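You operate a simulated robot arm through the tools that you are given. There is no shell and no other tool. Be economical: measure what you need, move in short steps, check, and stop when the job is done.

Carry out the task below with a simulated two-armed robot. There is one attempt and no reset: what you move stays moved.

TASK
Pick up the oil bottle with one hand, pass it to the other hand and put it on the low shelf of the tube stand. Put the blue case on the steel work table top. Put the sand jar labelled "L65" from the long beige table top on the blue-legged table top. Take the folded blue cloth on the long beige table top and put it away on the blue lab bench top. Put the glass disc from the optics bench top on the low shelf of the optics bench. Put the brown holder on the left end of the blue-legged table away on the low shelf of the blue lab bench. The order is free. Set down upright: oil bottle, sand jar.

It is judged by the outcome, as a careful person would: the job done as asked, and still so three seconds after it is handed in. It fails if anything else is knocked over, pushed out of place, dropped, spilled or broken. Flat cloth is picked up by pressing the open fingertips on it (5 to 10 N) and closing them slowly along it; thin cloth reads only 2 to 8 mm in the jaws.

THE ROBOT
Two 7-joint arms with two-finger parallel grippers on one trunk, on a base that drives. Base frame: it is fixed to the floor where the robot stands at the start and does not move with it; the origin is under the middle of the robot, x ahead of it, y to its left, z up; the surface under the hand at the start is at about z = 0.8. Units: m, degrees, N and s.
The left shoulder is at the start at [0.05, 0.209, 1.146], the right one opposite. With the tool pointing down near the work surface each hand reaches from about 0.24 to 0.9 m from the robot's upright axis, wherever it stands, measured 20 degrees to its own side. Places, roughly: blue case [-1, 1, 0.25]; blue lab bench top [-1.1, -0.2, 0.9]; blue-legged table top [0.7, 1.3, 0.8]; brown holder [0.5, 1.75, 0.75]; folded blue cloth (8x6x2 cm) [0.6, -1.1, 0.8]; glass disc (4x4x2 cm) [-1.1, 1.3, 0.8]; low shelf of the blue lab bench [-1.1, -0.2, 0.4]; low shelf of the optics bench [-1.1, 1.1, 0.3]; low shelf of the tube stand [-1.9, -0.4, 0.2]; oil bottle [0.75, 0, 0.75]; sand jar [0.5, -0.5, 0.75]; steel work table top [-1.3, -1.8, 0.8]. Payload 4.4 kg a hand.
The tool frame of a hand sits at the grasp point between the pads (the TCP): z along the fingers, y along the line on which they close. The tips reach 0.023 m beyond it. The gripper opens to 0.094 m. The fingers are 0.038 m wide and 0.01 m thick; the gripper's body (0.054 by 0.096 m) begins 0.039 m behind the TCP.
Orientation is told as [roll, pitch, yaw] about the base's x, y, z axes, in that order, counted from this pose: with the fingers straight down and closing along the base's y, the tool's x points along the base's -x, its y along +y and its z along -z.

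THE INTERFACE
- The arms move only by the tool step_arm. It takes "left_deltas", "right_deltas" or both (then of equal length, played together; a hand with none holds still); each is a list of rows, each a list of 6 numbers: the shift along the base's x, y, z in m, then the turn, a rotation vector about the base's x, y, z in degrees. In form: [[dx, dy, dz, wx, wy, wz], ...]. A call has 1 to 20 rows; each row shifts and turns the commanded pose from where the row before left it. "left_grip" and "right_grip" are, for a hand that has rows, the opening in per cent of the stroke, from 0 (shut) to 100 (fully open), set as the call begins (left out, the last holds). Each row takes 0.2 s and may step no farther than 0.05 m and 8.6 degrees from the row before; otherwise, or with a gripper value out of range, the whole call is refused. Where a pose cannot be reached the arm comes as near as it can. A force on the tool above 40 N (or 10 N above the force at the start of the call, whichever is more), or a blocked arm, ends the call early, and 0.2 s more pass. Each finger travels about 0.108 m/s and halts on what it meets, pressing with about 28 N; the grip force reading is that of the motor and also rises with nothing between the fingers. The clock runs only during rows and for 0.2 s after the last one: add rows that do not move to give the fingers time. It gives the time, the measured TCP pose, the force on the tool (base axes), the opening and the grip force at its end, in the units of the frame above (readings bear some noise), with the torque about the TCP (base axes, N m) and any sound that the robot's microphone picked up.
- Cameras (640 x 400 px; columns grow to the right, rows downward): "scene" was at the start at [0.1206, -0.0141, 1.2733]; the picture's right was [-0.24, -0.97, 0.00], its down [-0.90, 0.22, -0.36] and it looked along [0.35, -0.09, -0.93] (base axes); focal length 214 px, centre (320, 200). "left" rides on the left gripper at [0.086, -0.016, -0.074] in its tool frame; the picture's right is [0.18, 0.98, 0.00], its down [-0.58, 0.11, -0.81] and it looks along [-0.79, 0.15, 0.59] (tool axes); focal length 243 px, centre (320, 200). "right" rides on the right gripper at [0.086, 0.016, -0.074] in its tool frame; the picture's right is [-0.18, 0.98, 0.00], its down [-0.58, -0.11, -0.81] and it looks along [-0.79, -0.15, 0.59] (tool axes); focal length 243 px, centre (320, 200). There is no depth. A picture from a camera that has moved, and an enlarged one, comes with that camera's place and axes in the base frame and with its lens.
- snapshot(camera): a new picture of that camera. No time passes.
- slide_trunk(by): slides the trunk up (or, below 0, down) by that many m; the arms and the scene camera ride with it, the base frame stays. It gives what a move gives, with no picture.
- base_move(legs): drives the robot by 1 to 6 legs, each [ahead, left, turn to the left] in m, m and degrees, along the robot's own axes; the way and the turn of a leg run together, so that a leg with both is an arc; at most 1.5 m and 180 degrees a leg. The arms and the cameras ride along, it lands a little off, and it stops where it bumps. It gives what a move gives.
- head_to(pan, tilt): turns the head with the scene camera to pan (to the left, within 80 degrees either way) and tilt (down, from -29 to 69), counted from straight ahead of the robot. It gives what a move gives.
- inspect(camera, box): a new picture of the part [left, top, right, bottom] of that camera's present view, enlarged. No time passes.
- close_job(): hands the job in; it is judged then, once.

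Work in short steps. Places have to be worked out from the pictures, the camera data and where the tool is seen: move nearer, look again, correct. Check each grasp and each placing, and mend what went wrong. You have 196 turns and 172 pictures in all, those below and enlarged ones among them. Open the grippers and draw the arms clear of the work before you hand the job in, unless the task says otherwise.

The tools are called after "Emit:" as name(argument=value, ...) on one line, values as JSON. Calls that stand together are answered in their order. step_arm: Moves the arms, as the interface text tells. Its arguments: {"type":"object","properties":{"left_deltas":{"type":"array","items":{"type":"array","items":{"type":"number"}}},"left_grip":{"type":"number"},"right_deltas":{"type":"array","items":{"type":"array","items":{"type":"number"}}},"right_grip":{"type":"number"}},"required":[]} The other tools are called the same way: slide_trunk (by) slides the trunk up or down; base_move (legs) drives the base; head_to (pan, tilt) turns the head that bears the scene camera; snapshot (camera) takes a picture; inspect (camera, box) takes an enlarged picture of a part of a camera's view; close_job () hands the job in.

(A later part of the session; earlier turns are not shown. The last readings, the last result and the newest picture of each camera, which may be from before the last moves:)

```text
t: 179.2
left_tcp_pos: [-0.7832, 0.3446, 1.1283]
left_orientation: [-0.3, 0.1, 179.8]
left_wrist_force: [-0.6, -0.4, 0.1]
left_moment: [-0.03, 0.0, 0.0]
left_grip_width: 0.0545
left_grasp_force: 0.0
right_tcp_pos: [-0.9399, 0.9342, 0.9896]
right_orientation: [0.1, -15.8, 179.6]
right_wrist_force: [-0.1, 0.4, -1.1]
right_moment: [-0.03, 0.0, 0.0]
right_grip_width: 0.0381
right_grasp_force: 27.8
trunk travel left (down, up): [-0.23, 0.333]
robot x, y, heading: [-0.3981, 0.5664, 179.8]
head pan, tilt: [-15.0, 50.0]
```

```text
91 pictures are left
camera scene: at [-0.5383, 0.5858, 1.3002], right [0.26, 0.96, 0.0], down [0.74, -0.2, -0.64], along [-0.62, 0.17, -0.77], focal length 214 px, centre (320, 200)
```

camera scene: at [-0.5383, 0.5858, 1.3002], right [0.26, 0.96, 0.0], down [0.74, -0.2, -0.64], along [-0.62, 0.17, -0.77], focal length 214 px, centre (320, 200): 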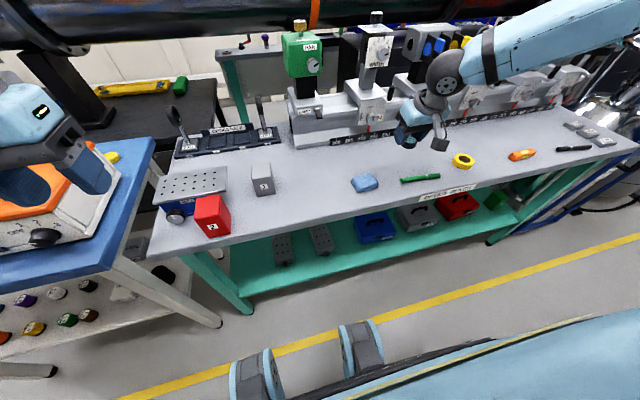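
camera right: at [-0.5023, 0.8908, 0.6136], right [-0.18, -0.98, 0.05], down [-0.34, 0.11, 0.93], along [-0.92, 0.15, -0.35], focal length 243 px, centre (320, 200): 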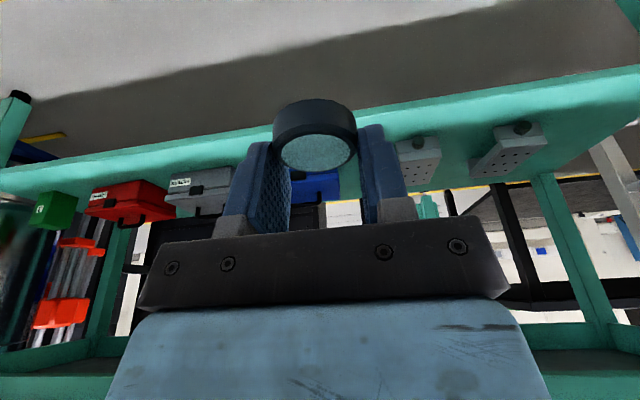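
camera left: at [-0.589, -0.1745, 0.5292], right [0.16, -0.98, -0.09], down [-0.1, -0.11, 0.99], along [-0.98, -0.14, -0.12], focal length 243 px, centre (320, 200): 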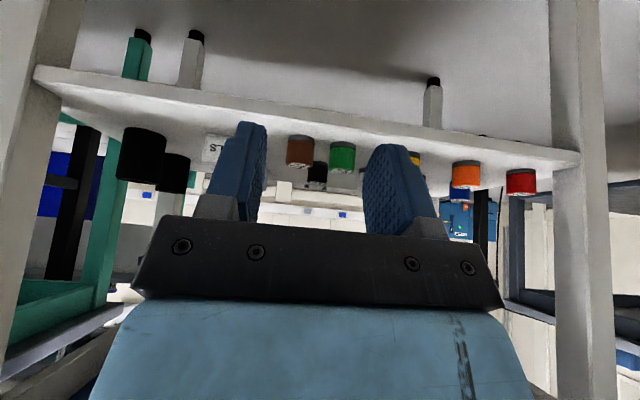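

Free spot behind the marker at about (-1.03, 0.93). I drive ahead 0.09 m and lower with the trunk.

Emit:
base_move(legs=[[0.09, 0, 0]])

Emit:
slide_trunk(by=-0.12)

Emit:
snapshot(camera="right")

```text
t: 180.3
left_tcp_pos: [-0.8721, 0.3447, 1.1263]
left_orientation: [-0.3, 0.2, 179.8]
left_wrist_force: [-0.9, -0.8, -0.2]
left_moment: [0.0, -0.05, 0.0]
left_grip_width: 0.0545
left_grasp_force: 0.0
right_tcp_pos: [-1.0297, 0.934, 0.9886]
right_orientation: [0.1, -15.7, 179.7]
right_wrist_force: [-0.4, -0.3, -0.9]
right_moment: [-0.04, -0.01, 0.0]
right_grip_width: 0.0384
right_grasp_force: 27.9
trunk travel left (down, up): [-0.23, 0.333]
robot x, y, heading: [-0.4804, 0.5684, 180.2]
head pan, tilt: [-15.0, 50.0]
```

```text
t: 181.8
left_tcp_pos: [-0.871, 0.3447, 1.0073]
left_orientation: [-0.3, 0.0, 179.8]
left_wrist_force: [-0.2, 0.5, -0.3]
left_moment: [0.0, -0.02, 0.04]
left_grip_width: 0.0546
left_grasp_force: 0.1
right_tcp_pos: [-1.0293, 0.9329, 0.8671]
right_orientation: [0.1, -15.8, 179.7]
right_wrist_force: [0.4, -0.4, 0.1]
right_moment: [-0.03, 0.0, -0.02]
right_grip_width: 0.0384
right_grasp_force: 28.7
trunk travel left (down, up): [-0.11, 0.453]
robot x, y, heading: [-0.4832, 0.5646, 179.9]
head pan, tilt: [-15.0, 50.0]
```

```text
90 pictures are left
camera right: at [-0.9264, 0.9172, 0.9171], right [-0.18, -0.98, 0.05], down [-0.34, 0.11, 0.93], along [-0.92, 0.15, -0.35], focal length 243 px, centre (320, 200)
```

right: 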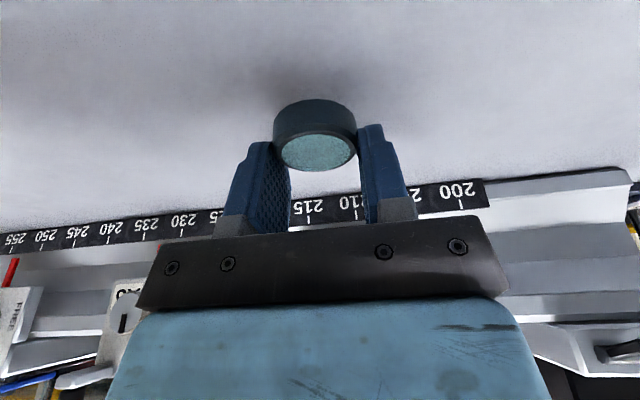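

Lower another 18 mm with the trunk (contact expected near 0.847).

Emit:
slide_trunk(by=-0.015)

Emit:
slide_trunk(by=-0.004)

```text
t: 182.5
left_tcp_pos: [-0.8701, 0.3447, 0.9925]
left_orientation: [-0.2, 0.1, 179.9]
left_wrist_force: [-0.1, -0.4, 0.6]
left_moment: [-0.02, 0.03, 0.0]
left_grip_width: 0.0544
left_grasp_force: 0.2
right_tcp_pos: [-1.0291, 0.9341, 0.8552]
right_orientation: [-0.1, -15.8, 179.7]
right_wrist_force: [0.2, 0.6, 0.0]
right_moment: [0.03, 0.01, -0.01]
right_grip_width: 0.0384
right_grasp_force: 28.0
trunk travel left (down, up): [-0.095, 0.468]
robot x, y, heading: [-0.4867, 0.5647, 179.7]
head pan, tilt: [-15.0, 50.0]
```

```text
t: 183.0
left_tcp_pos: [-0.8693, 0.3457, 0.9899]
left_orientation: [-0.2, -0.1, 179.9]
left_wrist_force: [0.6, -0.6, -0.6]
left_moment: [0.01, -0.01, -0.04]
left_grip_width: 0.0546
left_grasp_force: 0.1
right_tcp_pos: [-1.0276, 0.9347, 0.8503]
right_orientation: [0.1, -15.9, 179.7]
right_wrist_force: [0.3, 0.0, -0.5]
right_moment: [0.05, -0.01, -0.03]
right_grip_width: 0.0384
right_grasp_force: 27.7
trunk travel left (down, up): [-0.091, 0.472]
robot x, y, heading: [-0.4851, 0.5659, 179.9]
head pan, tilt: [-15.0, 50.0]
```

Emit:
slide_trunk(by=-0.004)

Emit:
slide_trunk(by=-0.002)

```text
t: 183.5
left_tcp_pos: [-0.8675, 0.3471, 0.9866]
left_orientation: [-0.1, -0.3, 179.9]
left_wrist_force: [0.3, 0.5, -0.2]
left_moment: [0.0, 0.01, -0.04]
left_grip_width: 0.0544
left_grasp_force: 0.1
right_tcp_pos: [-1.0263, 0.9347, 0.8477]
right_orientation: [0.3, -16.0, 179.6]
right_wrist_force: [0.5, 0.3, 0.2]
right_moment: [-0.01, 0.0, -0.01]
right_grip_width: 0.0384
right_grasp_force: 28.1
trunk travel left (down, up): [-0.087, 0.476]
robot x, y, heading: [-0.4853, 0.5654, 179.8]
head pan, tilt: [-15.0, 50.0]
```

```text
t: 184.0
left_tcp_pos: [-0.8662, 0.3469, 0.9861]
left_orientation: [-0.1, -0.4, 180.0]
left_wrist_force: [0.7, -0.4, 0.9]
left_moment: [-0.03, 0.0, 0.03]
left_grip_width: 0.0545
left_grasp_force: 0.1
right_tcp_pos: [-1.0266, 0.936, 0.8477]
right_orientation: [0.3, -16.3, 179.7]
right_wrist_force: [-3.5, 1.3, 12.9]
right_moment: [0.24, -0.12, 0.0]
right_grip_width: 0.0385
right_grasp_force: 28.1
trunk travel left (down, up): [-0.085, 0.478]
robot x, y, heading: [-0.4844, 0.5662, 179.7]
head pan, tilt: [-15.0, 50.0]
```

Contact for the disc, but small tilt readings make me want to check the left arm isn't touching something. I look left before releasing.

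Emit:
head_to(pan=45, tilt=40)

Emit:
snapshot(camera="scene")

Emit:
snapshot(camera="left")

```text
t: 185.3
left_tcp_pos: [-0.8661, 0.3463, 0.9869]
left_orientation: [-0.2, -0.4, 179.9]
left_wrist_force: [0.7, 0.4, 0.5]
left_moment: [-0.01, -0.01, 0.04]
left_grip_width: 0.0549
left_grasp_force: 0.0
right_tcp_pos: [-1.0271, 0.9353, 0.8471]
right_orientation: [0.2, -16.2, 179.6]
right_wrist_force: [-11.0, 0.9, 26.0]
right_moment: [0.51, -0.04, 0.23]
right_grip_width: 0.0385
right_grasp_force: 27.6
trunk travel left (down, up): [-0.085, 0.478]
robot x, y, heading: [-0.4852, 0.5635, 179.4]
head pan, tilt: [45.0, 40.0]
```

```text
89 pictures are left
camera scene: at [-0.607, 0.5084, 1.1705], right [-0.7, 0.71, 0.0], down [0.45, 0.45, -0.77], along [-0.55, -0.54, -0.64], focal length 214 px, centre (320, 200)
```

scene: 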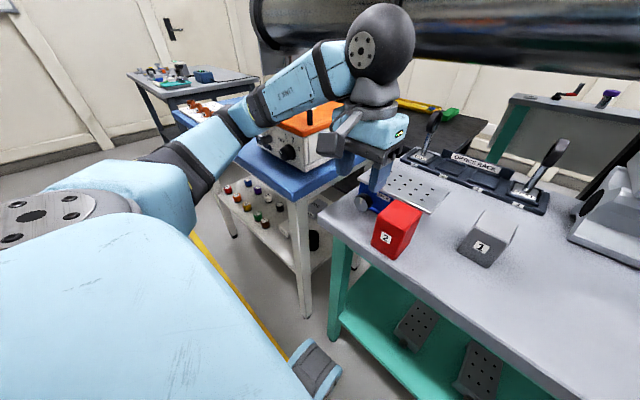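

```text
88 pictures are left
camera left: at [-0.7804, 0.362, 1.0606], right [0.18, -0.98, 0.0], down [-0.58, -0.11, 0.81], along [-0.8, -0.14, -0.59], focal length 243 px, centre (320, 200)
```

left: 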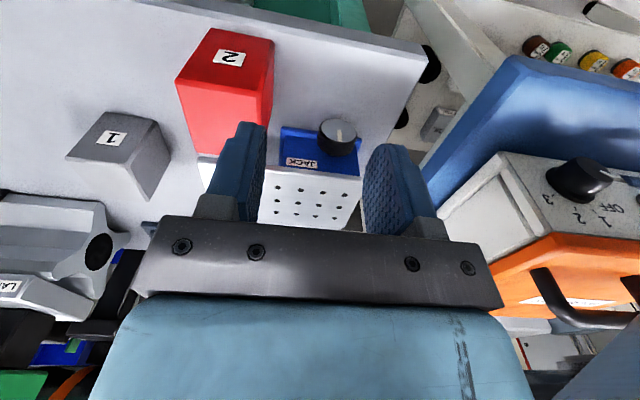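

Left arm is clear. The tilt comes from the disc pressing. I release the disc and raise the right hand.

Emit:
step_arm(right_deltas=[[0, 0, 0.002, 0, 0, 0], [0, 0, 0, 0, 0, 0], [0, 0, 0.005, 0, 0, 0], [0, 0, 0.03, 0, 0, 0], [0, 0, 0.04, 0, 0, 0], [0, 0, 0.04, 0, 0, 0]], right_grip=100)

Emit:
slide_trunk(by=0.15)

Emit:
head_to(pan=-15, tilt=50)

Emit:
snapshot(camera="scene")

```text
t: 186.7
left_tcp_pos: [-0.8658, 0.3454, 0.986]
left_orientation: [-0.2, -0.4, 179.9]
left_wrist_force: [-0.3, -0.3, 0.1]
left_moment: [-0.04, -0.01, 0.01]
left_grip_width: 0.0541
left_grasp_force: 0.0
right_tcp_pos: [-1.0246, 0.9351, 0.9634]
right_orientation: [0.3, -16.0, 179.6]
right_wrist_force: [0.1, -0.2, 0.2]
right_moment: [-0.02, 0.0, 0.03]
right_grip_width: 0.0941
right_grasp_force: 0.1
trunk travel left (down, up): [-0.085, 0.478]
robot x, y, heading: [-0.4851, 0.5661, 179.8]
head pan, tilt: [45.0, 40.0]
```

```text
t: 188.5
left_tcp_pos: [-0.8701, 0.345, 1.1336]
left_orientation: [-0.3, 0.1, 179.7]
left_wrist_force: [0.0, 0.6, 0.7]
left_moment: [-0.02, 0.02, -0.01]
left_grip_width: 0.0547
left_grasp_force: 0.1
right_tcp_pos: [-1.0288, 0.9331, 1.1089]
right_orientation: [-0.1, -15.7, 179.7]
right_wrist_force: [0.5, 0.0, -0.2]
right_moment: [-0.02, -0.01, -0.01]
right_grip_width: 0.0938
right_grasp_force: 0.0
trunk travel left (down, up): [-0.235, 0.328]
robot x, y, heading: [-0.4858, 0.5647, 180.1]
head pan, tilt: [45.0, 40.0]
```

```text
t: 189.8
left_tcp_pos: [-0.8707, 0.3435, 1.1331]
left_orientation: [-0.3, 0.1, 179.8]
left_wrist_force: [-0.3, -0.3, -1.1]
left_moment: [0.0, 0.0, 0.01]
left_grip_width: 0.0546
left_grasp_force: 0.0
right_tcp_pos: [-1.0286, 0.9328, 1.1109]
right_orientation: [0.0, -15.8, 179.8]
right_wrist_force: [0.9, 0.1, 0.3]
right_moment: [0.04, -0.02, 0.01]
right_grip_width: 0.0941
right_grasp_force: 0.1
trunk travel left (down, up): [-0.235, 0.328]
robot x, y, heading: [-0.4845, 0.5651, 179.8]
head pan, tilt: [-15.0, 50.0]
```

```text
87 pictures are left
camera scene: at [-0.6268, 0.5861, 1.3052], right [0.26, 0.97, 0.0], down [0.74, -0.2, -0.64], along [-0.62, 0.17, -0.77], focal length 214 px, centre (320, 200)
```

scene: 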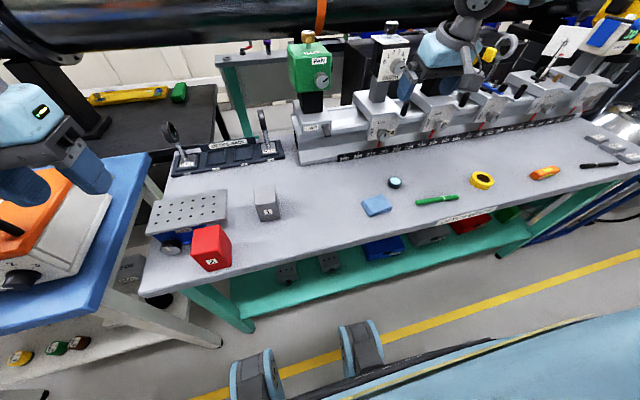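

Disc stands on the bench at (-1.017, 0.934). I back off, retract the right hand, and shift right so the left hand can take it.

Emit:
step_arm(right_deltas=[[0.03, 0.01, 0.01, 0, -8, 0], [0.03, 0.01, 0.01, 0, -8, 0], [0.03, 0.01, 0.01, 0, 0, 0], [0.03, 0.01, 0.01, 0, 0, 0], [0.03, 0.01, 0.01, 0, 0, 0], [0.03, 0.01, 0.01, 0, 0, 0]])

Emit:
base_move(legs=[[-0.15, 0, 0], [0, -0.6, 0], [0.13, 0, 0]])

Emit:
head_to(pan=10, tilt=50)

Emit:
snapshot(camera="scene")

Emit:
snapshot(camera="left")

```text
t: 191.2
left_tcp_pos: [-0.87, 0.3464, 1.1327]
left_orientation: [-0.3, 0.0, 179.9]
left_wrist_force: [0.8, 0.3, 0.7]
left_moment: [0.0, 0.03, -0.03]
left_grip_width: 0.0546
left_grasp_force: 0.0
right_tcp_pos: [-0.8481, 0.994, 1.1711]
right_orientation: [-0.1, 0.2, 179.6]
right_wrist_force: [0.9, 1.8, 0.1]
right_moment: [-0.01, 0.02, -0.01]
right_grip_width: 0.0941
right_grasp_force: 0.1
trunk travel left (down, up): [-0.235, 0.328]
robot x, y, heading: [-0.4818, 0.5632, 179.7]
head pan, tilt: [-15.0, 50.0]
```

```text
t: 198.8
left_tcp_pos: [-0.8479, 0.9435, 1.1318]
left_orientation: [-0.4, 0.1, 179.5]
left_wrist_force: [-0.3, 0.7, 0.3]
left_moment: [0.01, -0.05, 0.0]
left_grip_width: 0.0542
left_grasp_force: 0.0
right_tcp_pos: [-0.8221, 1.5923, 1.1702]
right_orientation: [-0.1, 0.3, 179.3]
right_wrist_force: [-0.3, -0.2, 0.2]
right_moment: [-0.01, -0.03, -0.03]
right_grip_width: 0.0941
right_grasp_force: 0.1
trunk travel left (down, up): [-0.235, 0.328]
robot x, y, heading: [-0.4575, 1.1638, 179.6]
head pan, tilt: [-15.0, 50.0]
```

```text
t: 199.6
left_tcp_pos: [-0.847, 0.9439, 1.133]
left_orientation: [-0.4, 0.2, 179.5]
left_wrist_force: [-0.1, 0.7, 0.4]
left_moment: [0.03, 0.02, -0.01]
left_grip_width: 0.0547
left_grasp_force: 0.1
right_tcp_pos: [-0.8219, 1.5921, 1.1705]
right_orientation: [-0.1, 0.2, 179.4]
right_wrist_force: [-0.3, 0.5, 0.2]
right_moment: [-0.01, 0.01, 0.01]
right_grip_width: 0.0943
right_grasp_force: 0.2
trunk travel left (down, up): [-0.235, 0.328]
robot x, y, heading: [-0.4593, 1.1629, 179.3]
head pan, tilt: [10.0, 50.0]
```

```text
86 pictures are left
camera scene: at [-0.6038, 1.1504, 1.3052], right [-0.16, 0.99, 0.0], down [0.76, 0.13, -0.64], along [-0.63, -0.1, -0.77], focal length 214 px, centre (320, 200)
```

scene: 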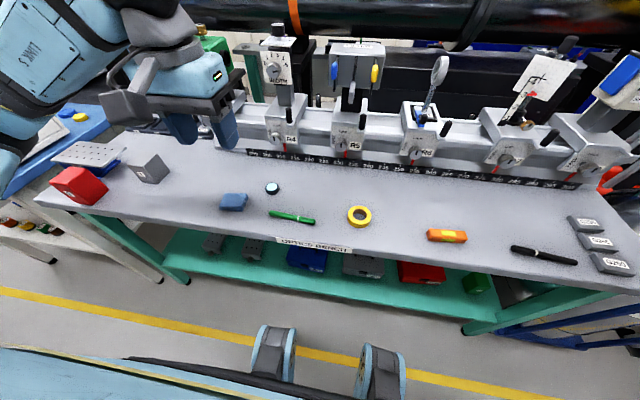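

```text
85 pictures are left
camera left: at [-0.7621, 0.9584, 1.208], right [0.18, -0.98, -0.01], down [-0.58, -0.11, 0.81], along [-0.79, -0.14, -0.59], focal length 243 px, centre (320, 200)
```

left: 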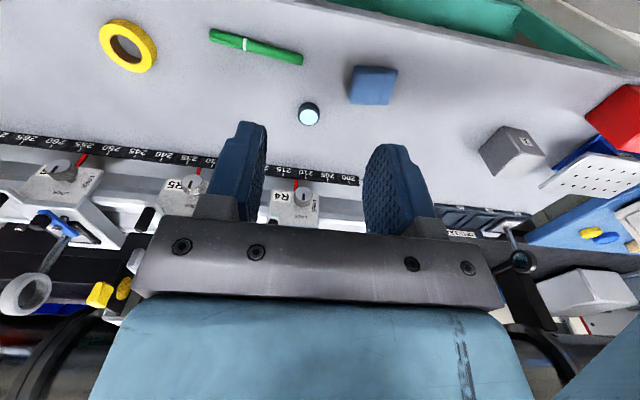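

Disc at (-1.013, 0.934). Left hand moves above it with a 15° forward tilt and descends to z ≈ 0.90.

Emit:
step_arm(left_deltas=[[-0.03, -0.0016, -0.03, 0, 7.5, 0], [-0.03, -0.0016, -0.035, 0, 7.5, 0], [-0.03, -0.0016, -0.035, 0, 0, 0], [-0.03, -0.0016, -0.035, 0, 0, 0], [-0.03, -0.0016, -0.035, 0, 0, 0], [-0.028, -0.0016, -0.035, 0, 0, 0], [0, 0, -0.03, 0, 0, 0]], left_grip=100)

Emit:
snapshot(camera="left")

```text
t: 201.2
left_tcp_pos: [-1.0255, 0.933, 0.8966]
left_orientation: [-0.1, -14.9, 179.4]
left_wrist_force: [1.1, 0.1, -0.6]
left_moment: [-0.01, -0.04, 0.0]
left_grip_width: 0.0941
left_grasp_force: 0.1
right_tcp_pos: [-0.8226, 1.5911, 1.1712]
right_orientation: [-0.1, 0.2, 179.3]
right_wrist_force: [1.0, 0.3, 0.2]
right_moment: [0.0, 0.0, 0.0]
right_grip_width: 0.0941
right_grasp_force: 0.1
trunk travel left (down, up): [-0.235, 0.328]
robot x, y, heading: [-0.4617, 1.1628, 179.6]
head pan, tilt: [10.0, 50.0]
```

```text
84 pictures are left
camera left: at [-0.9237, 0.9481, 0.9464], right [0.17, -0.98, -0.05], down [-0.35, -0.11, 0.93], along [-0.92, -0.14, -0.37], focal length 243 px, centre (320, 200)
```

left: 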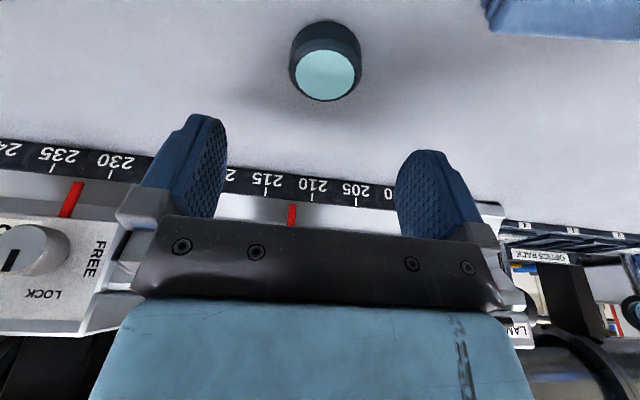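

Centred. Down 46 mm (tips just above the bench) and close.

Emit:
step_arm(left_deltas=[[0, 0.002, -0.02, 0, 0, 0], [0, 0, -0.015, 0, 0, 0], [0, 0, -0.008, 0, 0, 0], [0, 0, -0.003, 0, 0, 0], [0, 0, 0, 0, 0, 0]])

Emit:
step_arm(left_deltas=[[0, 0, 0, 0, 0, 0], [0, 0, 0, 0, 0, 0], [0, 0, 0, 0, 0, 0], [0, 0, 0, 0, 0, 0]], left_grip=0)

Emit:
snapshot(camera="left")

```text
t: 202.4
left_tcp_pos: [-1.0246, 0.9365, 0.8515]
left_orientation: [-0.2, -14.9, 179.5]
left_wrist_force: [0.6, -0.5, -0.4]
left_moment: [0.05, 0.0, 0.01]
left_grip_width: 0.0941
left_grasp_force: 0.0
right_tcp_pos: [-0.8222, 1.5923, 1.1706]
right_orientation: [-0.1, 0.3, 179.2]
right_wrist_force: [0.3, 0.5, -1.1]
right_moment: [-0.01, -0.01, -0.01]
right_grip_width: 0.0939
right_grasp_force: 0.1
trunk travel left (down, up): [-0.235, 0.328]
robot x, y, heading: [-0.4614, 1.1629, 179.4]
head pan, tilt: [10.0, 50.0]
```

```text
t: 203.4
left_tcp_pos: [-1.0247, 0.9363, 0.8517]
left_orientation: [-0.2, -14.9, 179.6]
left_wrist_force: [-0.5, 0.9, 0.1]
left_moment: [0.0, 0.02, -0.01]
left_grip_width: 0.0384
left_grasp_force: 28.4
right_tcp_pos: [-0.8214, 1.5913, 1.171]
right_orientation: [0.0, 0.3, 179.2]
right_wrist_force: [0.4, 0.4, 1.1]
right_moment: [0.0, 0.02, 0.0]
right_grip_width: 0.0942
right_grasp_force: 0.1
trunk travel left (down, up): [-0.235, 0.328]
robot x, y, heading: [-0.4614, 1.1612, 179.4]
head pan, tilt: [10.0, 50.0]
```

```text
83 pictures are left
camera left: at [-0.9233, 0.9514, 0.9015], right [0.17, -0.98, -0.05], down [-0.35, -0.11, 0.93], along [-0.92, -0.14, -0.37], focal length 243 px, centre (320, 200)
```

left: 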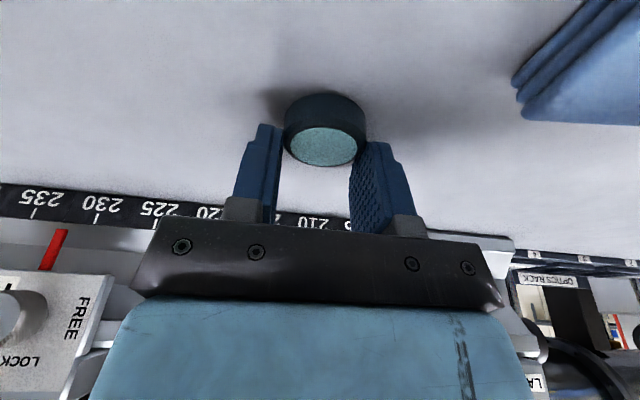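

Gripped. Lift, back off, lower the trunk, and view the low shelf.

Emit:
step_arm(left_deltas=[[0, 0, 0.01, 0, 0, 0], [0, 0, 0.03, 0, 0, 0], [0, 0, 0.04, 0, 0, 0], [0, 0, 0.04, 0, 0, 0]])

Emit:
base_move(legs=[[-0.4, 0, 0.5], [0, 0.09, 0]])

Emit:
slide_trunk(by=-0.23)

Emit:
step_arm(left_deltas=[[0, 0, -0.04, 0, 0, 0], [0, 0, -0.04, 0, 0, 0], [0, 0, -0.04, 0, 0, 0], [0, 0, -0.04, 0, 0, 0], [0, 0, -0.04, 0, 0, 0], [0, 0, -0.04, 0, 0, 0]])

Emit:
snapshot(camera="left")

Emit:
snapshot(camera="scene")

```text
t: 204.4
left_tcp_pos: [-1.0257, 0.9359, 0.9716]
left_orientation: [-0.2, -15.0, 179.5]
left_wrist_force: [0.5, 0.7, -1.1]
left_moment: [0.0, 0.0, 0.01]
left_grip_width: 0.0382
left_grasp_force: 28.7
right_tcp_pos: [-0.8214, 1.5916, 1.1702]
right_orientation: [-0.1, 0.2, 179.3]
right_wrist_force: [-0.5, -0.4, -0.3]
right_moment: [0.0, -0.01, 0.0]
right_grip_width: 0.094
right_grasp_force: 0.0
trunk travel left (down, up): [-0.235, 0.328]
robot x, y, heading: [-0.4593, 1.1619, 179.5]
head pan, tilt: [10.0, 50.0]
```

```text
t: 208.0
left_tcp_pos: [-0.6261, 0.8407, 0.9704]
left_orientation: [-0.2, -15.0, 179.8]
left_wrist_force: [-0.9, 0.0, -1.0]
left_moment: [0.01, -0.04, 0.02]
left_grip_width: 0.0383
left_grasp_force: 27.6
right_tcp_pos: [-0.4277, 1.4981, 1.1706]
right_orientation: [-0.1, 0.2, 179.7]
right_wrist_force: [-0.3, 0.8, 0.1]
right_moment: [-0.01, -0.05, 0.01]
right_grip_width: 0.0939
right_grasp_force: 0.0
trunk travel left (down, up): [-0.235, 0.328]
robot x, y, heading: [-0.0606, 1.0717, 179.6]
head pan, tilt: [10.0, 50.0]
```

```text
t: 210.4
left_tcp_pos: [-0.6269, 0.8386, 0.7419]
left_orientation: [-0.2, -15.0, 179.9]
left_wrist_force: [1.0, -0.5, 0.0]
left_moment: [-0.02, -0.01, 0.01]
left_grip_width: 0.0384
left_grasp_force: 28.5
right_tcp_pos: [-0.4273, 1.4983, 0.9398]
right_orientation: [-0.1, 0.1, 179.9]
right_wrist_force: [-0.2, 0.7, -0.1]
right_moment: [0.0, 0.02, 0.0]
right_grip_width: 0.0941
right_grasp_force: 0.0
trunk travel left (down, up): [-0.005, 0.558]
robot x, y, heading: [-0.0635, 1.0743, 179.8]
head pan, tilt: [10.0, 50.0]
```

```text
t: 211.8
left_tcp_pos: [-0.6267, 0.8393, 0.5009]
left_orientation: [-0.2, -15.0, 179.9]
left_wrist_force: [-1.1, -0.2, 0.3]
left_moment: [-0.01, 0.01, -0.02]
left_grip_width: 0.0384
left_grasp_force: 28.0
right_tcp_pos: [-0.4281, 1.4976, 0.9413]
right_orientation: [-0.1, 0.2, 179.8]
right_wrist_force: [0.0, 0.3, 0.0]
right_moment: [0.0, 0.01, -0.01]
right_grip_width: 0.0942
right_grasp_force: 0.0
trunk travel left (down, up): [-0.005, 0.558]
robot x, y, heading: [-0.0569, 1.0711, 179.8]
head pan, tilt: [10.0, 50.0]
```

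```text
82 pictures are left
camera left: at [-0.5247, 0.8545, 0.551], right [0.18, -0.98, -0.05], down [-0.35, -0.11, 0.93], along [-0.92, -0.15, -0.37], focal length 243 px, centre (320, 200)
```

left: 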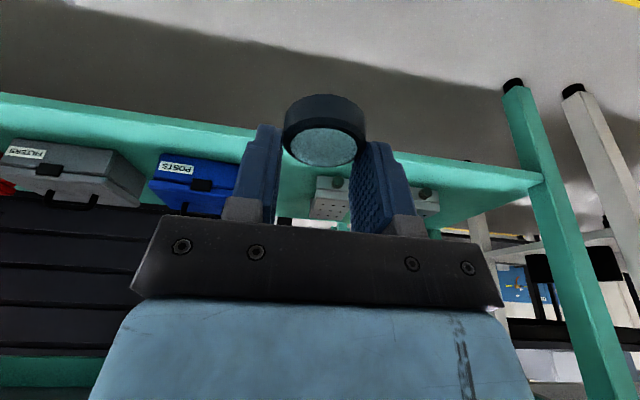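

```text
81 pictures are left
camera scene: at [-0.2061, 1.0578, 1.0752], right [-0.17, 0.99, 0.0], down [0.75, 0.13, -0.64], along [-0.63, -0.11, -0.77], focal length 214 px, centre (320, 200)
```

scene: 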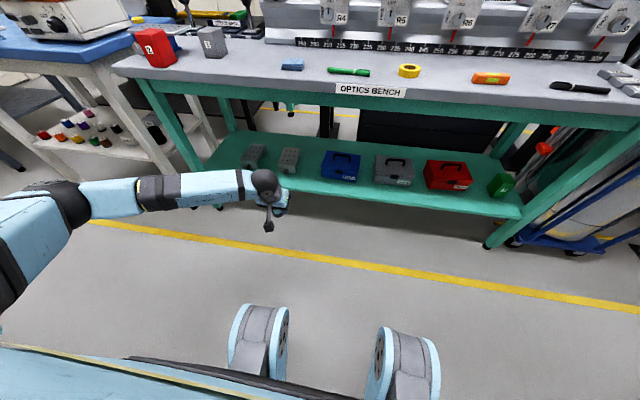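

Gap on the shelf spans y 0.80–0.93, surface around z 0.32. I drive ahead 0.2 m and then extend the left hand in at z ≈ 0.43.

Emit:
base_move(legs=[[0.2, 0, 0]])

Emit:
step_arm(left_deltas=[[-0.025, 0.005, -0.015, 0, 0, 0], [-0.025, 0.005, -0.015, 0, 0, 0], [-0.025, 0.005, -0.015, 0, 0, 0], [-0.025, 0.005, -0.015, 0, 0, 0], [-0.02, 0.003, -0.01, 0, 0, 0], [-0.015, 0, 0, 0, 0, 0]])

Emit:
snapshot(camera="left")

Emit:
snapshot(camera="scene")

```text
t: 213.4
left_tcp_pos: [-0.826, 0.838, 0.5015]
left_orientation: [-0.1, -14.9, -179.9]
left_wrist_force: [-0.1, 0.2, -0.1]
left_moment: [0.0, 0.03, -0.05]
left_grip_width: 0.0382
left_grasp_force: 28.1
right_tcp_pos: [-0.6285, 1.497, 0.9411]
right_orientation: [-0.1, 0.2, 179.9]
right_wrist_force: [0.1, 0.7, 0.8]
right_moment: [0.04, 0.01, -0.01]
right_grip_width: 0.094
right_grasp_force: 0.0
trunk travel left (down, up): [-0.005, 0.558]
robot x, y, heading: [-0.2624, 1.0745, 179.9]
head pan, tilt: [10.0, 50.0]
```

```text
t: 214.8
left_tcp_pos: [-0.9651, 0.862, 0.4304]
left_orientation: [-0.3, -15.0, -180.0]
left_wrist_force: [0.2, 0.2, -0.7]
left_moment: [0.0, -0.03, 0.03]
left_grip_width: 0.0385
left_grasp_force: 27.8
right_tcp_pos: [-0.6292, 1.4979, 0.9419]
right_orientation: [-0.2, 0.2, 179.9]
right_wrist_force: [-0.6, 0.0, 0.1]
right_moment: [0.0, -0.02, 0.0]
right_grip_width: 0.094
right_grasp_force: 0.0
trunk travel left (down, up): [-0.005, 0.558]
robot x, y, heading: [-0.2611, 1.0724, 179.9]
head pan, tilt: [10.0, 50.0]
```

```text
80 pictures are left
camera left: at [-0.8629, 0.8775, 0.481], right [0.18, -0.98, -0.05], down [-0.35, -0.11, 0.93], along [-0.92, -0.15, -0.37], focal length 243 px, centre (320, 200)
```

left: 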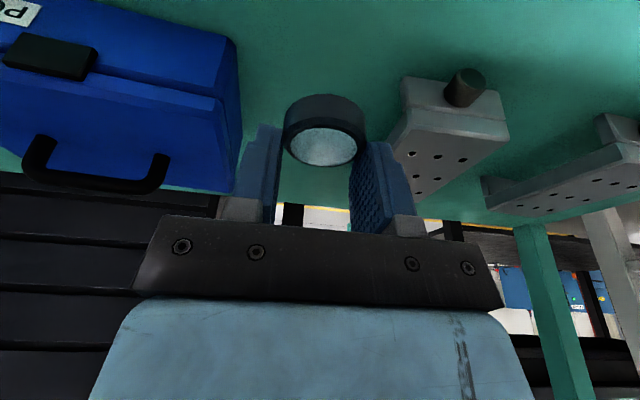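

```text
79 pictures are left
camera scene: at [-0.4066, 1.058, 1.0752], right [-0.17, 0.98, 0.0], down [0.75, 0.13, -0.64], along [-0.63, -0.11, -0.77], focal length 214 px, centre (320, 200)
```

scene: 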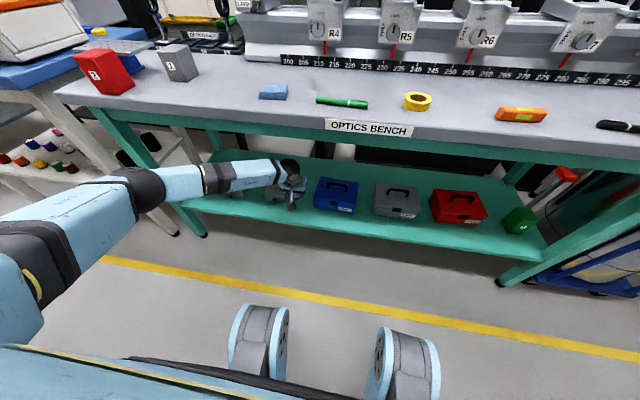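

Positioned between slab and case. Lowering, then fine steps.

Emit:
step_arm(left_deltas=[[0, 0, -0.015, 0, 0, 0], [0, 0, -0.015, 0, 0, 0], [0, 0, -0.015, 0, 0, 0], [0, 0, -0.01, 0, 0, 0], [0, 0, 0, 0, 0, 0]])

Emit:
snapshot(camera="left")

```text
t: 216.0
left_tcp_pos: [-0.9623, 0.8616, 0.3769]
left_orientation: [-0.2, -15.1, -179.9]
left_wrist_force: [0.4, 0.1, 0.1]
left_moment: [-0.01, 0.01, -0.03]
left_grip_width: 0.0383
left_grasp_force: 27.8
right_tcp_pos: [-0.6299, 1.4976, 0.9401]
right_orientation: [-0.2, 0.2, 179.8]
right_wrist_force: [-1.3, 0.4, 0.7]
right_moment: [-0.01, 0.02, 0.01]
right_grip_width: 0.094
right_grasp_force: 0.1
trunk travel left (down, up): [-0.005, 0.558]
robot x, y, heading: [-0.2614, 1.075, 180.1]
head pan, tilt: [10.0, 50.0]
```

```text
78 pictures are left
camera left: at [-0.861, 0.8769, 0.4265], right [0.18, -0.98, -0.05], down [-0.35, -0.11, 0.93], along [-0.92, -0.15, -0.37], focal length 243 px, centre (320, 200)
```

left: 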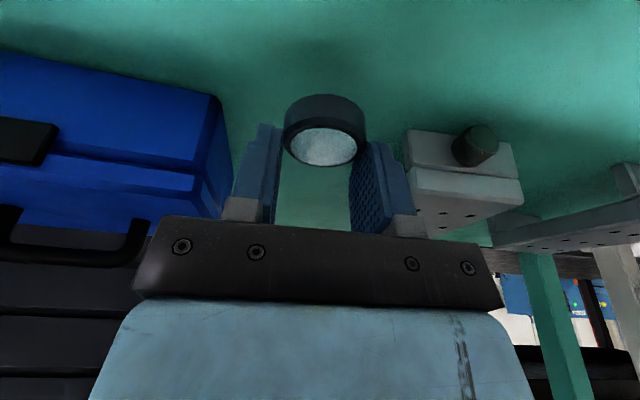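

Emit:
step_arm(left_deltas=[[0, 0, -0.008, 0, 0, 0], [0, 0, -0.006, 0, 0, 0], [0, 0, -0.004, 0, 0, 0], [0, 0, 0, 0, 0, 0]])

Emit:
step_arm(left_deltas=[[0, 0, -0.004, 0, 0, 0], [0, 0, -0.004, 0, 0, 0], [0, 0, 0, 0, 0, 0]])

Emit:
snapshot(camera="left")

```text
t: 217.0
left_tcp_pos: [-0.9616, 0.8611, 0.3573]
left_orientation: [-0.3, -15.0, -180.0]
left_wrist_force: [0.6, 0.1, -0.2]
left_moment: [-0.02, 0.01, 0.01]
left_grip_width: 0.0383
left_grasp_force: 28.6
right_tcp_pos: [-0.6294, 1.4971, 0.941]
right_orientation: [-0.2, 0.2, 180.0]
right_wrist_force: [-0.3, 0.1, -0.8]
right_moment: [-0.02, 0.0, 0.01]
right_grip_width: 0.0943
right_grasp_force: 0.1
trunk travel left (down, up): [-0.005, 0.558]
robot x, y, heading: [-0.261, 1.0759, 179.9]
head pan, tilt: [10.0, 50.0]
```

```text
t: 217.8
left_tcp_pos: [-0.9612, 0.86, 0.3491]
left_orientation: [-0.2, -15.0, -180.0]
left_wrist_force: [0.0, 0.1, -0.7]
left_moment: [-0.01, -0.04, -0.03]
left_grip_width: 0.0383
left_grasp_force: 28.2
right_tcp_pos: [-0.6292, 1.4982, 0.9409]
right_orientation: [-0.1, 0.2, 180.0]
right_wrist_force: [-0.3, 1.0, -0.2]
right_moment: [0.01, 0.01, 0.0]
right_grip_width: 0.0942
right_grasp_force: 0.1
trunk travel left (down, up): [-0.005, 0.558]
robot x, y, heading: [-0.26, 1.0744, 179.9]
head pan, tilt: [10.0, 50.0]
```

```text
77 pictures are left
camera left: at [-0.8599, 0.8771, 0.3996], right [0.18, -0.98, -0.05], down [-0.35, -0.11, 0.93], along [-0.92, -0.15, -0.37], focal length 243 px, centre (320, 200)
```

left: 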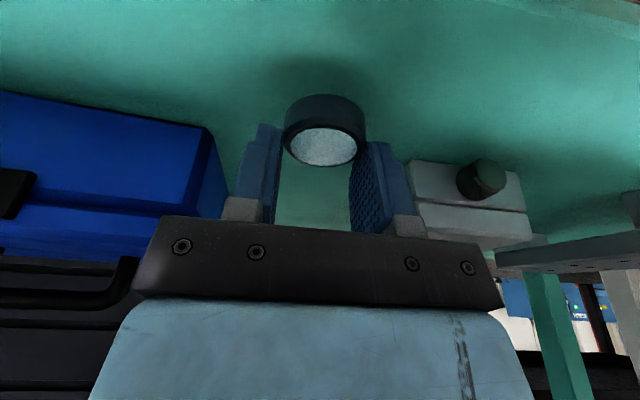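

Emit:
step_arm(left_deltas=[[0, 0, -0.004, 0, 0, 0], [0, 0, -0.004, 0, 0, 0], [0, 0, -0.004, 0, 0, 0], [0, 0, 0, 0, 0, 0]])

Emit:
snapshot(camera="left")

```text
t: 218.8
left_tcp_pos: [-0.9614, 0.8611, 0.337]
left_orientation: [-0.2, -14.8, -180.0]
left_wrist_force: [-0.9, 0.8, -0.6]
left_moment: [0.03, 0.01, 0.02]
left_grip_width: 0.0385
left_grasp_force: 28.1
right_tcp_pos: [-0.6291, 1.4971, 0.9404]
right_orientation: [-0.1, 0.2, 179.9]
right_wrist_force: [0.3, -0.9, -0.1]
right_moment: [-0.01, 0.03, 0.0]
right_grip_width: 0.0938
right_grasp_force: 0.1
trunk travel left (down, up): [-0.005, 0.558]
robot x, y, heading: [-0.266, 1.0715, 180.1]
head pan, tilt: [10.0, 50.0]
```

```text
76 pictures are left
camera left: at [-0.8595, 0.8772, 0.3883], right [0.18, -0.98, -0.05], down [-0.35, -0.11, 0.93], along [-0.92, -0.15, -0.37], focal length 243 px, centre (320, 200)
```

left: 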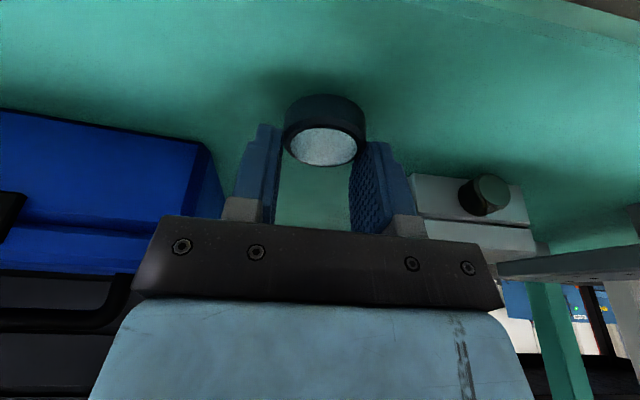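

Emit:
step_arm(left_deltas=[[0, 0, -0.003, 0, 0, 0], [0, 0, -0.003, 0, 0, 0], [0, 0, 0, 0, 0, 0]])

Emit:
step_arm(left_deltas=[[0, 0, -0.003, 0, 0, 0], [0, 0, 0, 0, 0, 0]])

```text
t: 219.6
left_tcp_pos: [-0.9609, 0.8604, 0.3315]
left_orientation: [-0.2, -15.0, -180.0]
left_wrist_force: [-0.2, -0.2, 0.3]
left_moment: [-0.02, -0.02, 0.04]
left_grip_width: 0.0384
left_grasp_force: 28.0
right_tcp_pos: [-0.6291, 1.4985, 0.941]
right_orientation: [-0.1, 0.3, 179.9]
right_wrist_force: [0.5, -0.5, -0.9]
right_moment: [-0.01, 0.03, -0.01]
right_grip_width: 0.0943
right_grasp_force: 0.1
trunk travel left (down, up): [-0.005, 0.558]
robot x, y, heading: [-0.262, 1.0722, 180.0]
head pan, tilt: [10.0, 50.0]
```

```text
t: 220.2
left_tcp_pos: [-0.9626, 0.8614, 0.3308]
left_orientation: [-0.1, -15.0, -180.1]
left_wrist_force: [2.2, -1.9, 11.5]
left_moment: [-0.03, -0.16, 0.04]
left_grip_width: 0.0382
left_grasp_force: 27.9
right_tcp_pos: [-0.6277, 1.498, 0.9417]
right_orientation: [0.0, 0.2, 179.9]
right_wrist_force: [-0.2, -0.1, -0.2]
right_moment: [0.01, 0.02, -0.02]
right_grip_width: 0.0941
right_grasp_force: 0.0
trunk travel left (down, up): [-0.005, 0.558]
robot x, y, heading: [-0.2616, 1.0741, 180.2]
head pan, tilt: [10.0, 50.0]
```

Contact (shelf ≈ 0.30). I release partly and withdraw up and back.

Emit:
step_arm(left_deltas=[[0, 0, 0.001, 0, 0, 0], [0, 0, 0, 0, 0, 0], [0.004, 0, 0.014, 0, 0, 0], [0.008, 0, 0.03, 0, 0, 0], [0.01, 0, 0.035, 0, 0, 0], [0.04, 0, 0.02, 0, 0, 0], [0.045, 0, 0, 0, 0, 0], [0.045, 0, 0, 0, 0, 0]], left_grip=62)

Emit:
snapshot(camera="left")

Emit:
inspect(camera="scene", box=[180, 130, 420, 280])

```text
t: 222.0
left_tcp_pos: [-0.8086, 0.8605, 0.4277]
left_orientation: [-0.2, -14.9, -180.0]
left_wrist_force: [0.0, -0.3, 0.2]
left_moment: [0.0, -0.02, -0.02]
left_grip_width: 0.0585
left_grasp_force: 0.0
right_tcp_pos: [-0.6303, 1.4971, 0.9408]
right_orientation: [-0.1, 0.2, 179.9]
right_wrist_force: [-0.6, -0.3, 0.3]
right_moment: [-0.01, 0.03, -0.01]
right_grip_width: 0.0941
right_grasp_force: 0.0
trunk travel left (down, up): [-0.005, 0.558]
robot x, y, heading: [-0.2606, 1.0679, 180.2]
head pan, tilt: [10.0, 50.0]
```

```text
75 pictures are left
camera left: at [-0.707, 0.8758, 0.4784], right [0.18, -0.98, -0.05], down [-0.35, -0.11, 0.93], along [-0.92, -0.15, -0.37], focal length 243 px, centre (320, 200)
```

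left: 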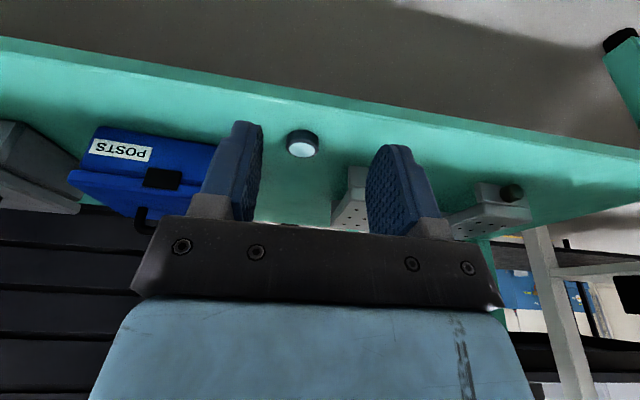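

```text
2.67 times, centred on (300, 205) of scene
camera zoom: at [-0.4065, 1.0578, 1.0752], right [-0.17, 0.98, 0.0], down [0.75, 0.13, -0.64], along [-0.63, -0.11, -0.77], focal length 572 px, centre (373, 187)
```

zoom: 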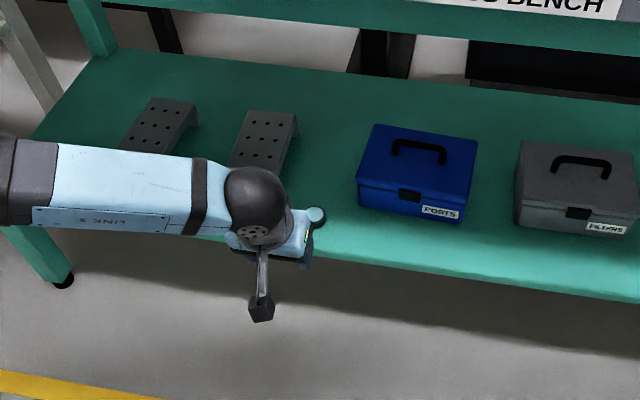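

Disc sits on the low shelf. Next the blue "POSTS" case: handle bar along y around (-1.04, 1.02), lid ≈ 0.39. I back out slightly, shift base right, and turn the left hand 90° to pinch the handle across x.

Emit:
base_move(legs=[[-0.06, 0, 0], [0, -0.17, 0]])

Emit:
step_arm(left_deltas=[[0.0, 0, 0.01, 0, -7.5, 0], [0.0, 0, 0.01, 0, -7.5, 0], [0, 0, 0.01, 0, 0, -8.2], [0, 0, 0.01, 0, 0, -8.2], [0, 0, 0.01, 0, 0, -8.2], [0, 0, 0.01, 0, 0, -8.2], [0, 0, 0.01, 0, 0, -8.2], [0, 0, 0.01, 0, 0, -8.2], [0, 0, 0.01, 0, 0, -8.2], [0, 0, 0.01, 0, 0, -8.2], [0, 0, 0, 0, 0, -8.2], [0, 0, 0, 0, 0, -8.2], [0, 0, 0, 0, 0, -8]], left_grip=100)

Emit:
snapshot(camera="left")

Emit:
snapshot(camera="scene")

```text
t: 224.7
left_tcp_pos: [-0.7519, 1.0306, 0.4282]
left_orientation: [-0.2, -14.9, 180.0]
left_wrist_force: [-0.1, -0.5, 0.3]
left_moment: [0.0, 0.01, -0.02]
left_grip_width: 0.0582
left_grasp_force: 0.2
right_tcp_pos: [-0.57, 1.667, 0.9401]
right_orientation: [-0.1, 0.2, 179.7]
right_wrist_force: [0.0, -0.7, 0.2]
right_moment: [0.0, -0.01, -0.01]
right_grip_width: 0.0939
right_grasp_force: 0.0
trunk travel left (down, up): [-0.005, 0.558]
robot x, y, heading: [-0.2011, 1.2457, 179.9]
head pan, tilt: [10.0, 50.0]
```

```text
t: 227.5
left_tcp_pos: [-0.657, 1.0489, 0.5752]
left_orientation: [-0.1, 0.2, 100.9]
left_wrist_force: [-0.3, 1.2, -0.4]
left_moment: [-0.01, 0.04, 0.0]
left_grip_width: 0.0942
left_grasp_force: 0.0
left hand out of reach, approached as far as the arm can: row 10, 11, 12, 13
right_tcp_pos: [-0.5686, 1.67, 0.9392]
right_orientation: [0.2, 0.1, 179.9]
right_wrist_force: [0.6, 1.5, 0.2]
right_moment: [-0.07, 0.01, 0.01]
right_grip_width: 0.0941
right_grasp_force: 0.0
trunk travel left (down, up): [-0.005, 0.558]
robot x, y, heading: [-0.2025, 1.2437, 179.8]
head pan, tilt: [10.0, 50.0]
```

```text
73 pictures are left
camera left: at [-0.6253, 0.9673, 0.6509], right [-0.93, -0.37, 0.0], down [-0.22, 0.55, 0.8], along [-0.3, 0.75, -0.59], focal length 243 px, centre (320, 200)
```

left: 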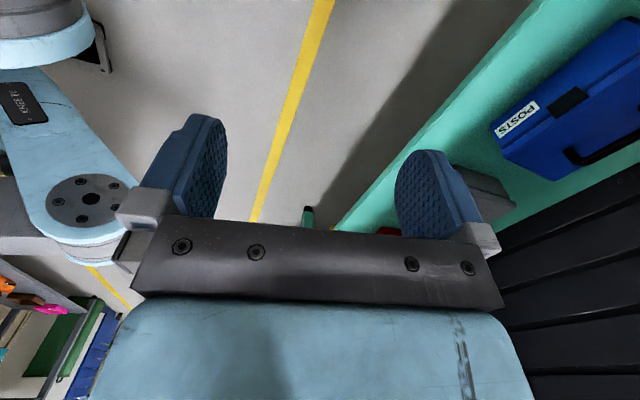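

```text
72 pictures are left
camera scene: at [-0.3463, 1.2309, 1.0754], right [-0.17, 0.99, 0.0], down [0.75, 0.13, -0.64], along [-0.63, -0.11, -0.76], focal length 214 px, centre (320, 200)
```

scene: 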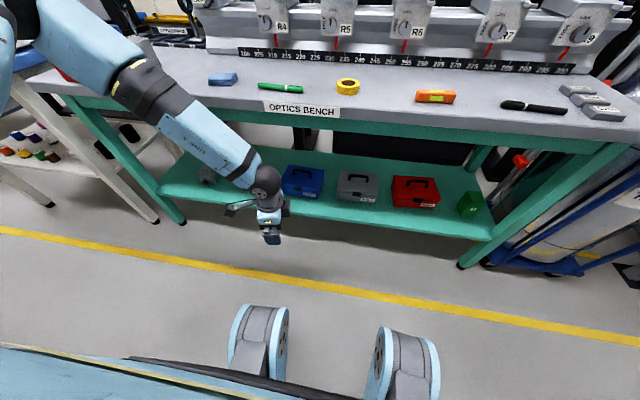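

Turning that way raised the elbow. I reverse the yaw to recover the low-elbow posture and check.

Emit:
step_arm(left_deltas=[[0, 0, 0, 0, 0, 8], [0, 0, 0, 0, 0, 8], [0, 0, 0, 0, 0, 8], [0, 0, 0, 0, 0, 8], [0, 0, 0, 0, 0, 8], [0, 0, 0, 0, 0, 8], [0, 0, 0, 0, 0, 8], [0, 0, 0, 0, 0, 8], [0, 0, 0, 0, 0, 8], [0, 0, 0, 0, 0, 8]])

Emit:
snapshot(camera="scene")

```text
t: 229.7
left_tcp_pos: [-0.6565, 1.0479, 0.5753]
left_orientation: [-0.2, 0.0, -178.9]
left_wrist_force: [0.2, 0.0, -0.1]
left_moment: [-0.02, -0.01, -0.02]
left_grip_width: 0.094
left_grasp_force: 0.1
right_tcp_pos: [-0.5692, 1.6683, 0.9402]
right_orientation: [-0.1, 0.2, 179.9]
right_wrist_force: [-0.4, -0.5, -0.5]
right_moment: [0.01, 0.04, 0.01]
right_grip_width: 0.0941
right_grasp_force: 0.0
trunk travel left (down, up): [-0.005, 0.558]
robot x, y, heading: [-0.2042, 1.2442, 179.9]
head pan, tilt: [10.0, 50.0]
```

```text
71 pictures are left
camera scene: at [-0.3475, 1.2277, 1.0752], right [-0.17, 0.98, 0.0], down [0.75, 0.13, -0.64], along [-0.63, -0.11, -0.77], focal length 214 px, centre (320, 200)
```

scene: 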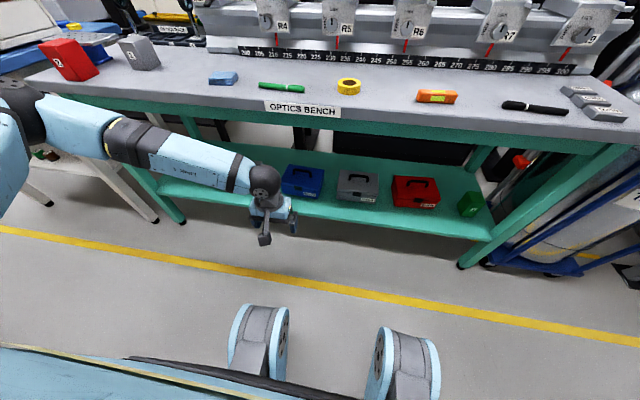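

The elbow dropped. So I turn the other way (+90°) instead.

Emit:
step_arm(left_deltas=[[0, 0, 0, 0, 0, 8], [0, 0, 0, 0, 0, 8], [0, 0, 0, 0, 0, 8], [0, 0, 0, 0, 0, 8], [0, 0, 0, 0, 0, 8], [0, 0, 0, 0, 0, 8], [0, 0, 0, 0, 0, 8], [0, 0, 0, 0, 0, 8], [0, 0, 0, 0, 0, 8], [0, 0, 0, 0, 0, 8], [0, 0, 0, 0, 0, 8]])

Emit:
snapshot(camera="scene")

Emit:
snapshot(camera="left")

```text
t: 232.1
left_tcp_pos: [-0.6578, 1.0479, 0.5744]
left_orientation: [-0.1, 0.0, -91.0]
left_wrist_force: [-0.7, 0.1, -1.7]
left_moment: [0.01, -0.04, 0.03]
left_grip_width: 0.0942
left_grasp_force: 0.0
right_tcp_pos: [-0.5703, 1.6679, 0.9416]
right_orientation: [-0.1, 0.1, 179.8]
right_wrist_force: [-0.4, 0.7, -1.0]
right_moment: [0.01, -0.02, -0.01]
right_grip_width: 0.094
right_grasp_force: 0.0
trunk travel left (down, up): [-0.005, 0.558]
robot x, y, heading: [-0.2064, 1.2432, 180.2]
head pan, tilt: [10.0, 50.0]
```

```text
70 pictures are left
camera scene: at [-0.3475, 1.2278, 1.0752], right [-0.17, 0.98, 0.0], down [0.75, 0.13, -0.64], along [-0.63, -0.11, -0.77], focal length 214 px, centre (320, 200)
```

scene: 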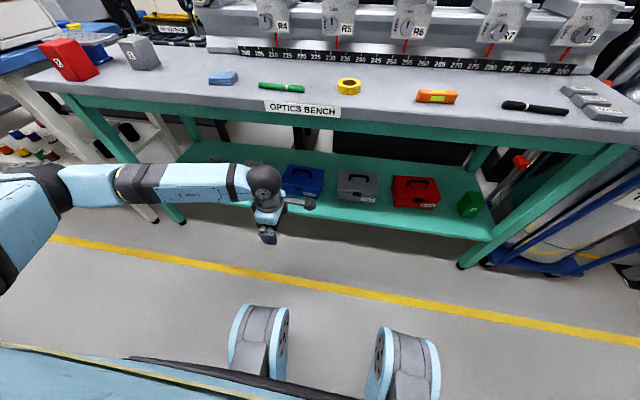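

```text
69 pictures are left
camera left: at [-0.6731, 1.1344, 0.649], right [0.99, 0.17, 0.0], down [0.1, -0.58, 0.81], along [0.13, -0.79, -0.59], focal length 243 px, centre (320, 200)
```

left: 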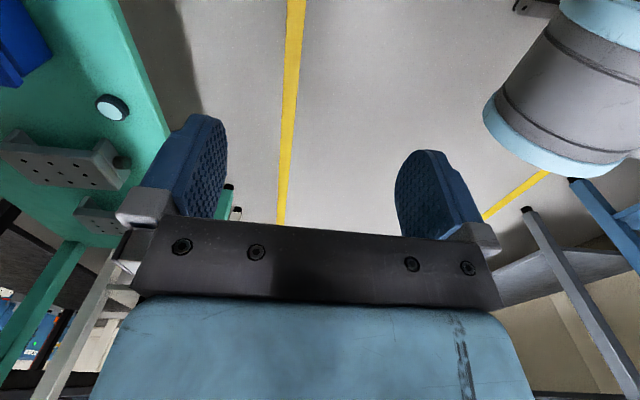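

Elbow stays low. Now I measure the case and its handle.

Emit:
inspect(camera="scene", box=[270, 150, 350, 200])

```text
8.00 times, centred on (310, 175) of scene
camera zoom: at [-0.3475, 1.2278, 1.0752], right [-0.17, 0.98, 0.0], down [0.75, 0.13, -0.64], along [-0.63, -0.11, -0.77], focal length 1716 px, centre (400, 400)
```

zoom: 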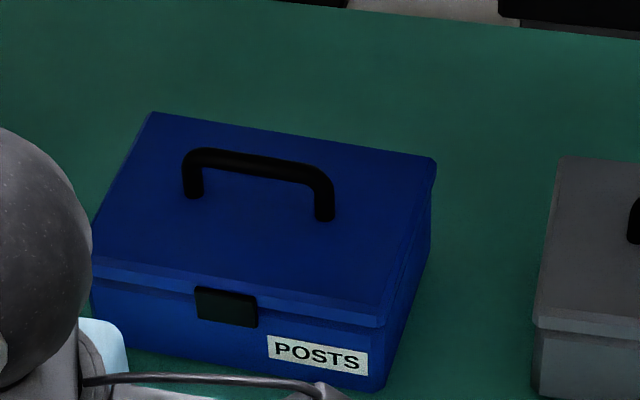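

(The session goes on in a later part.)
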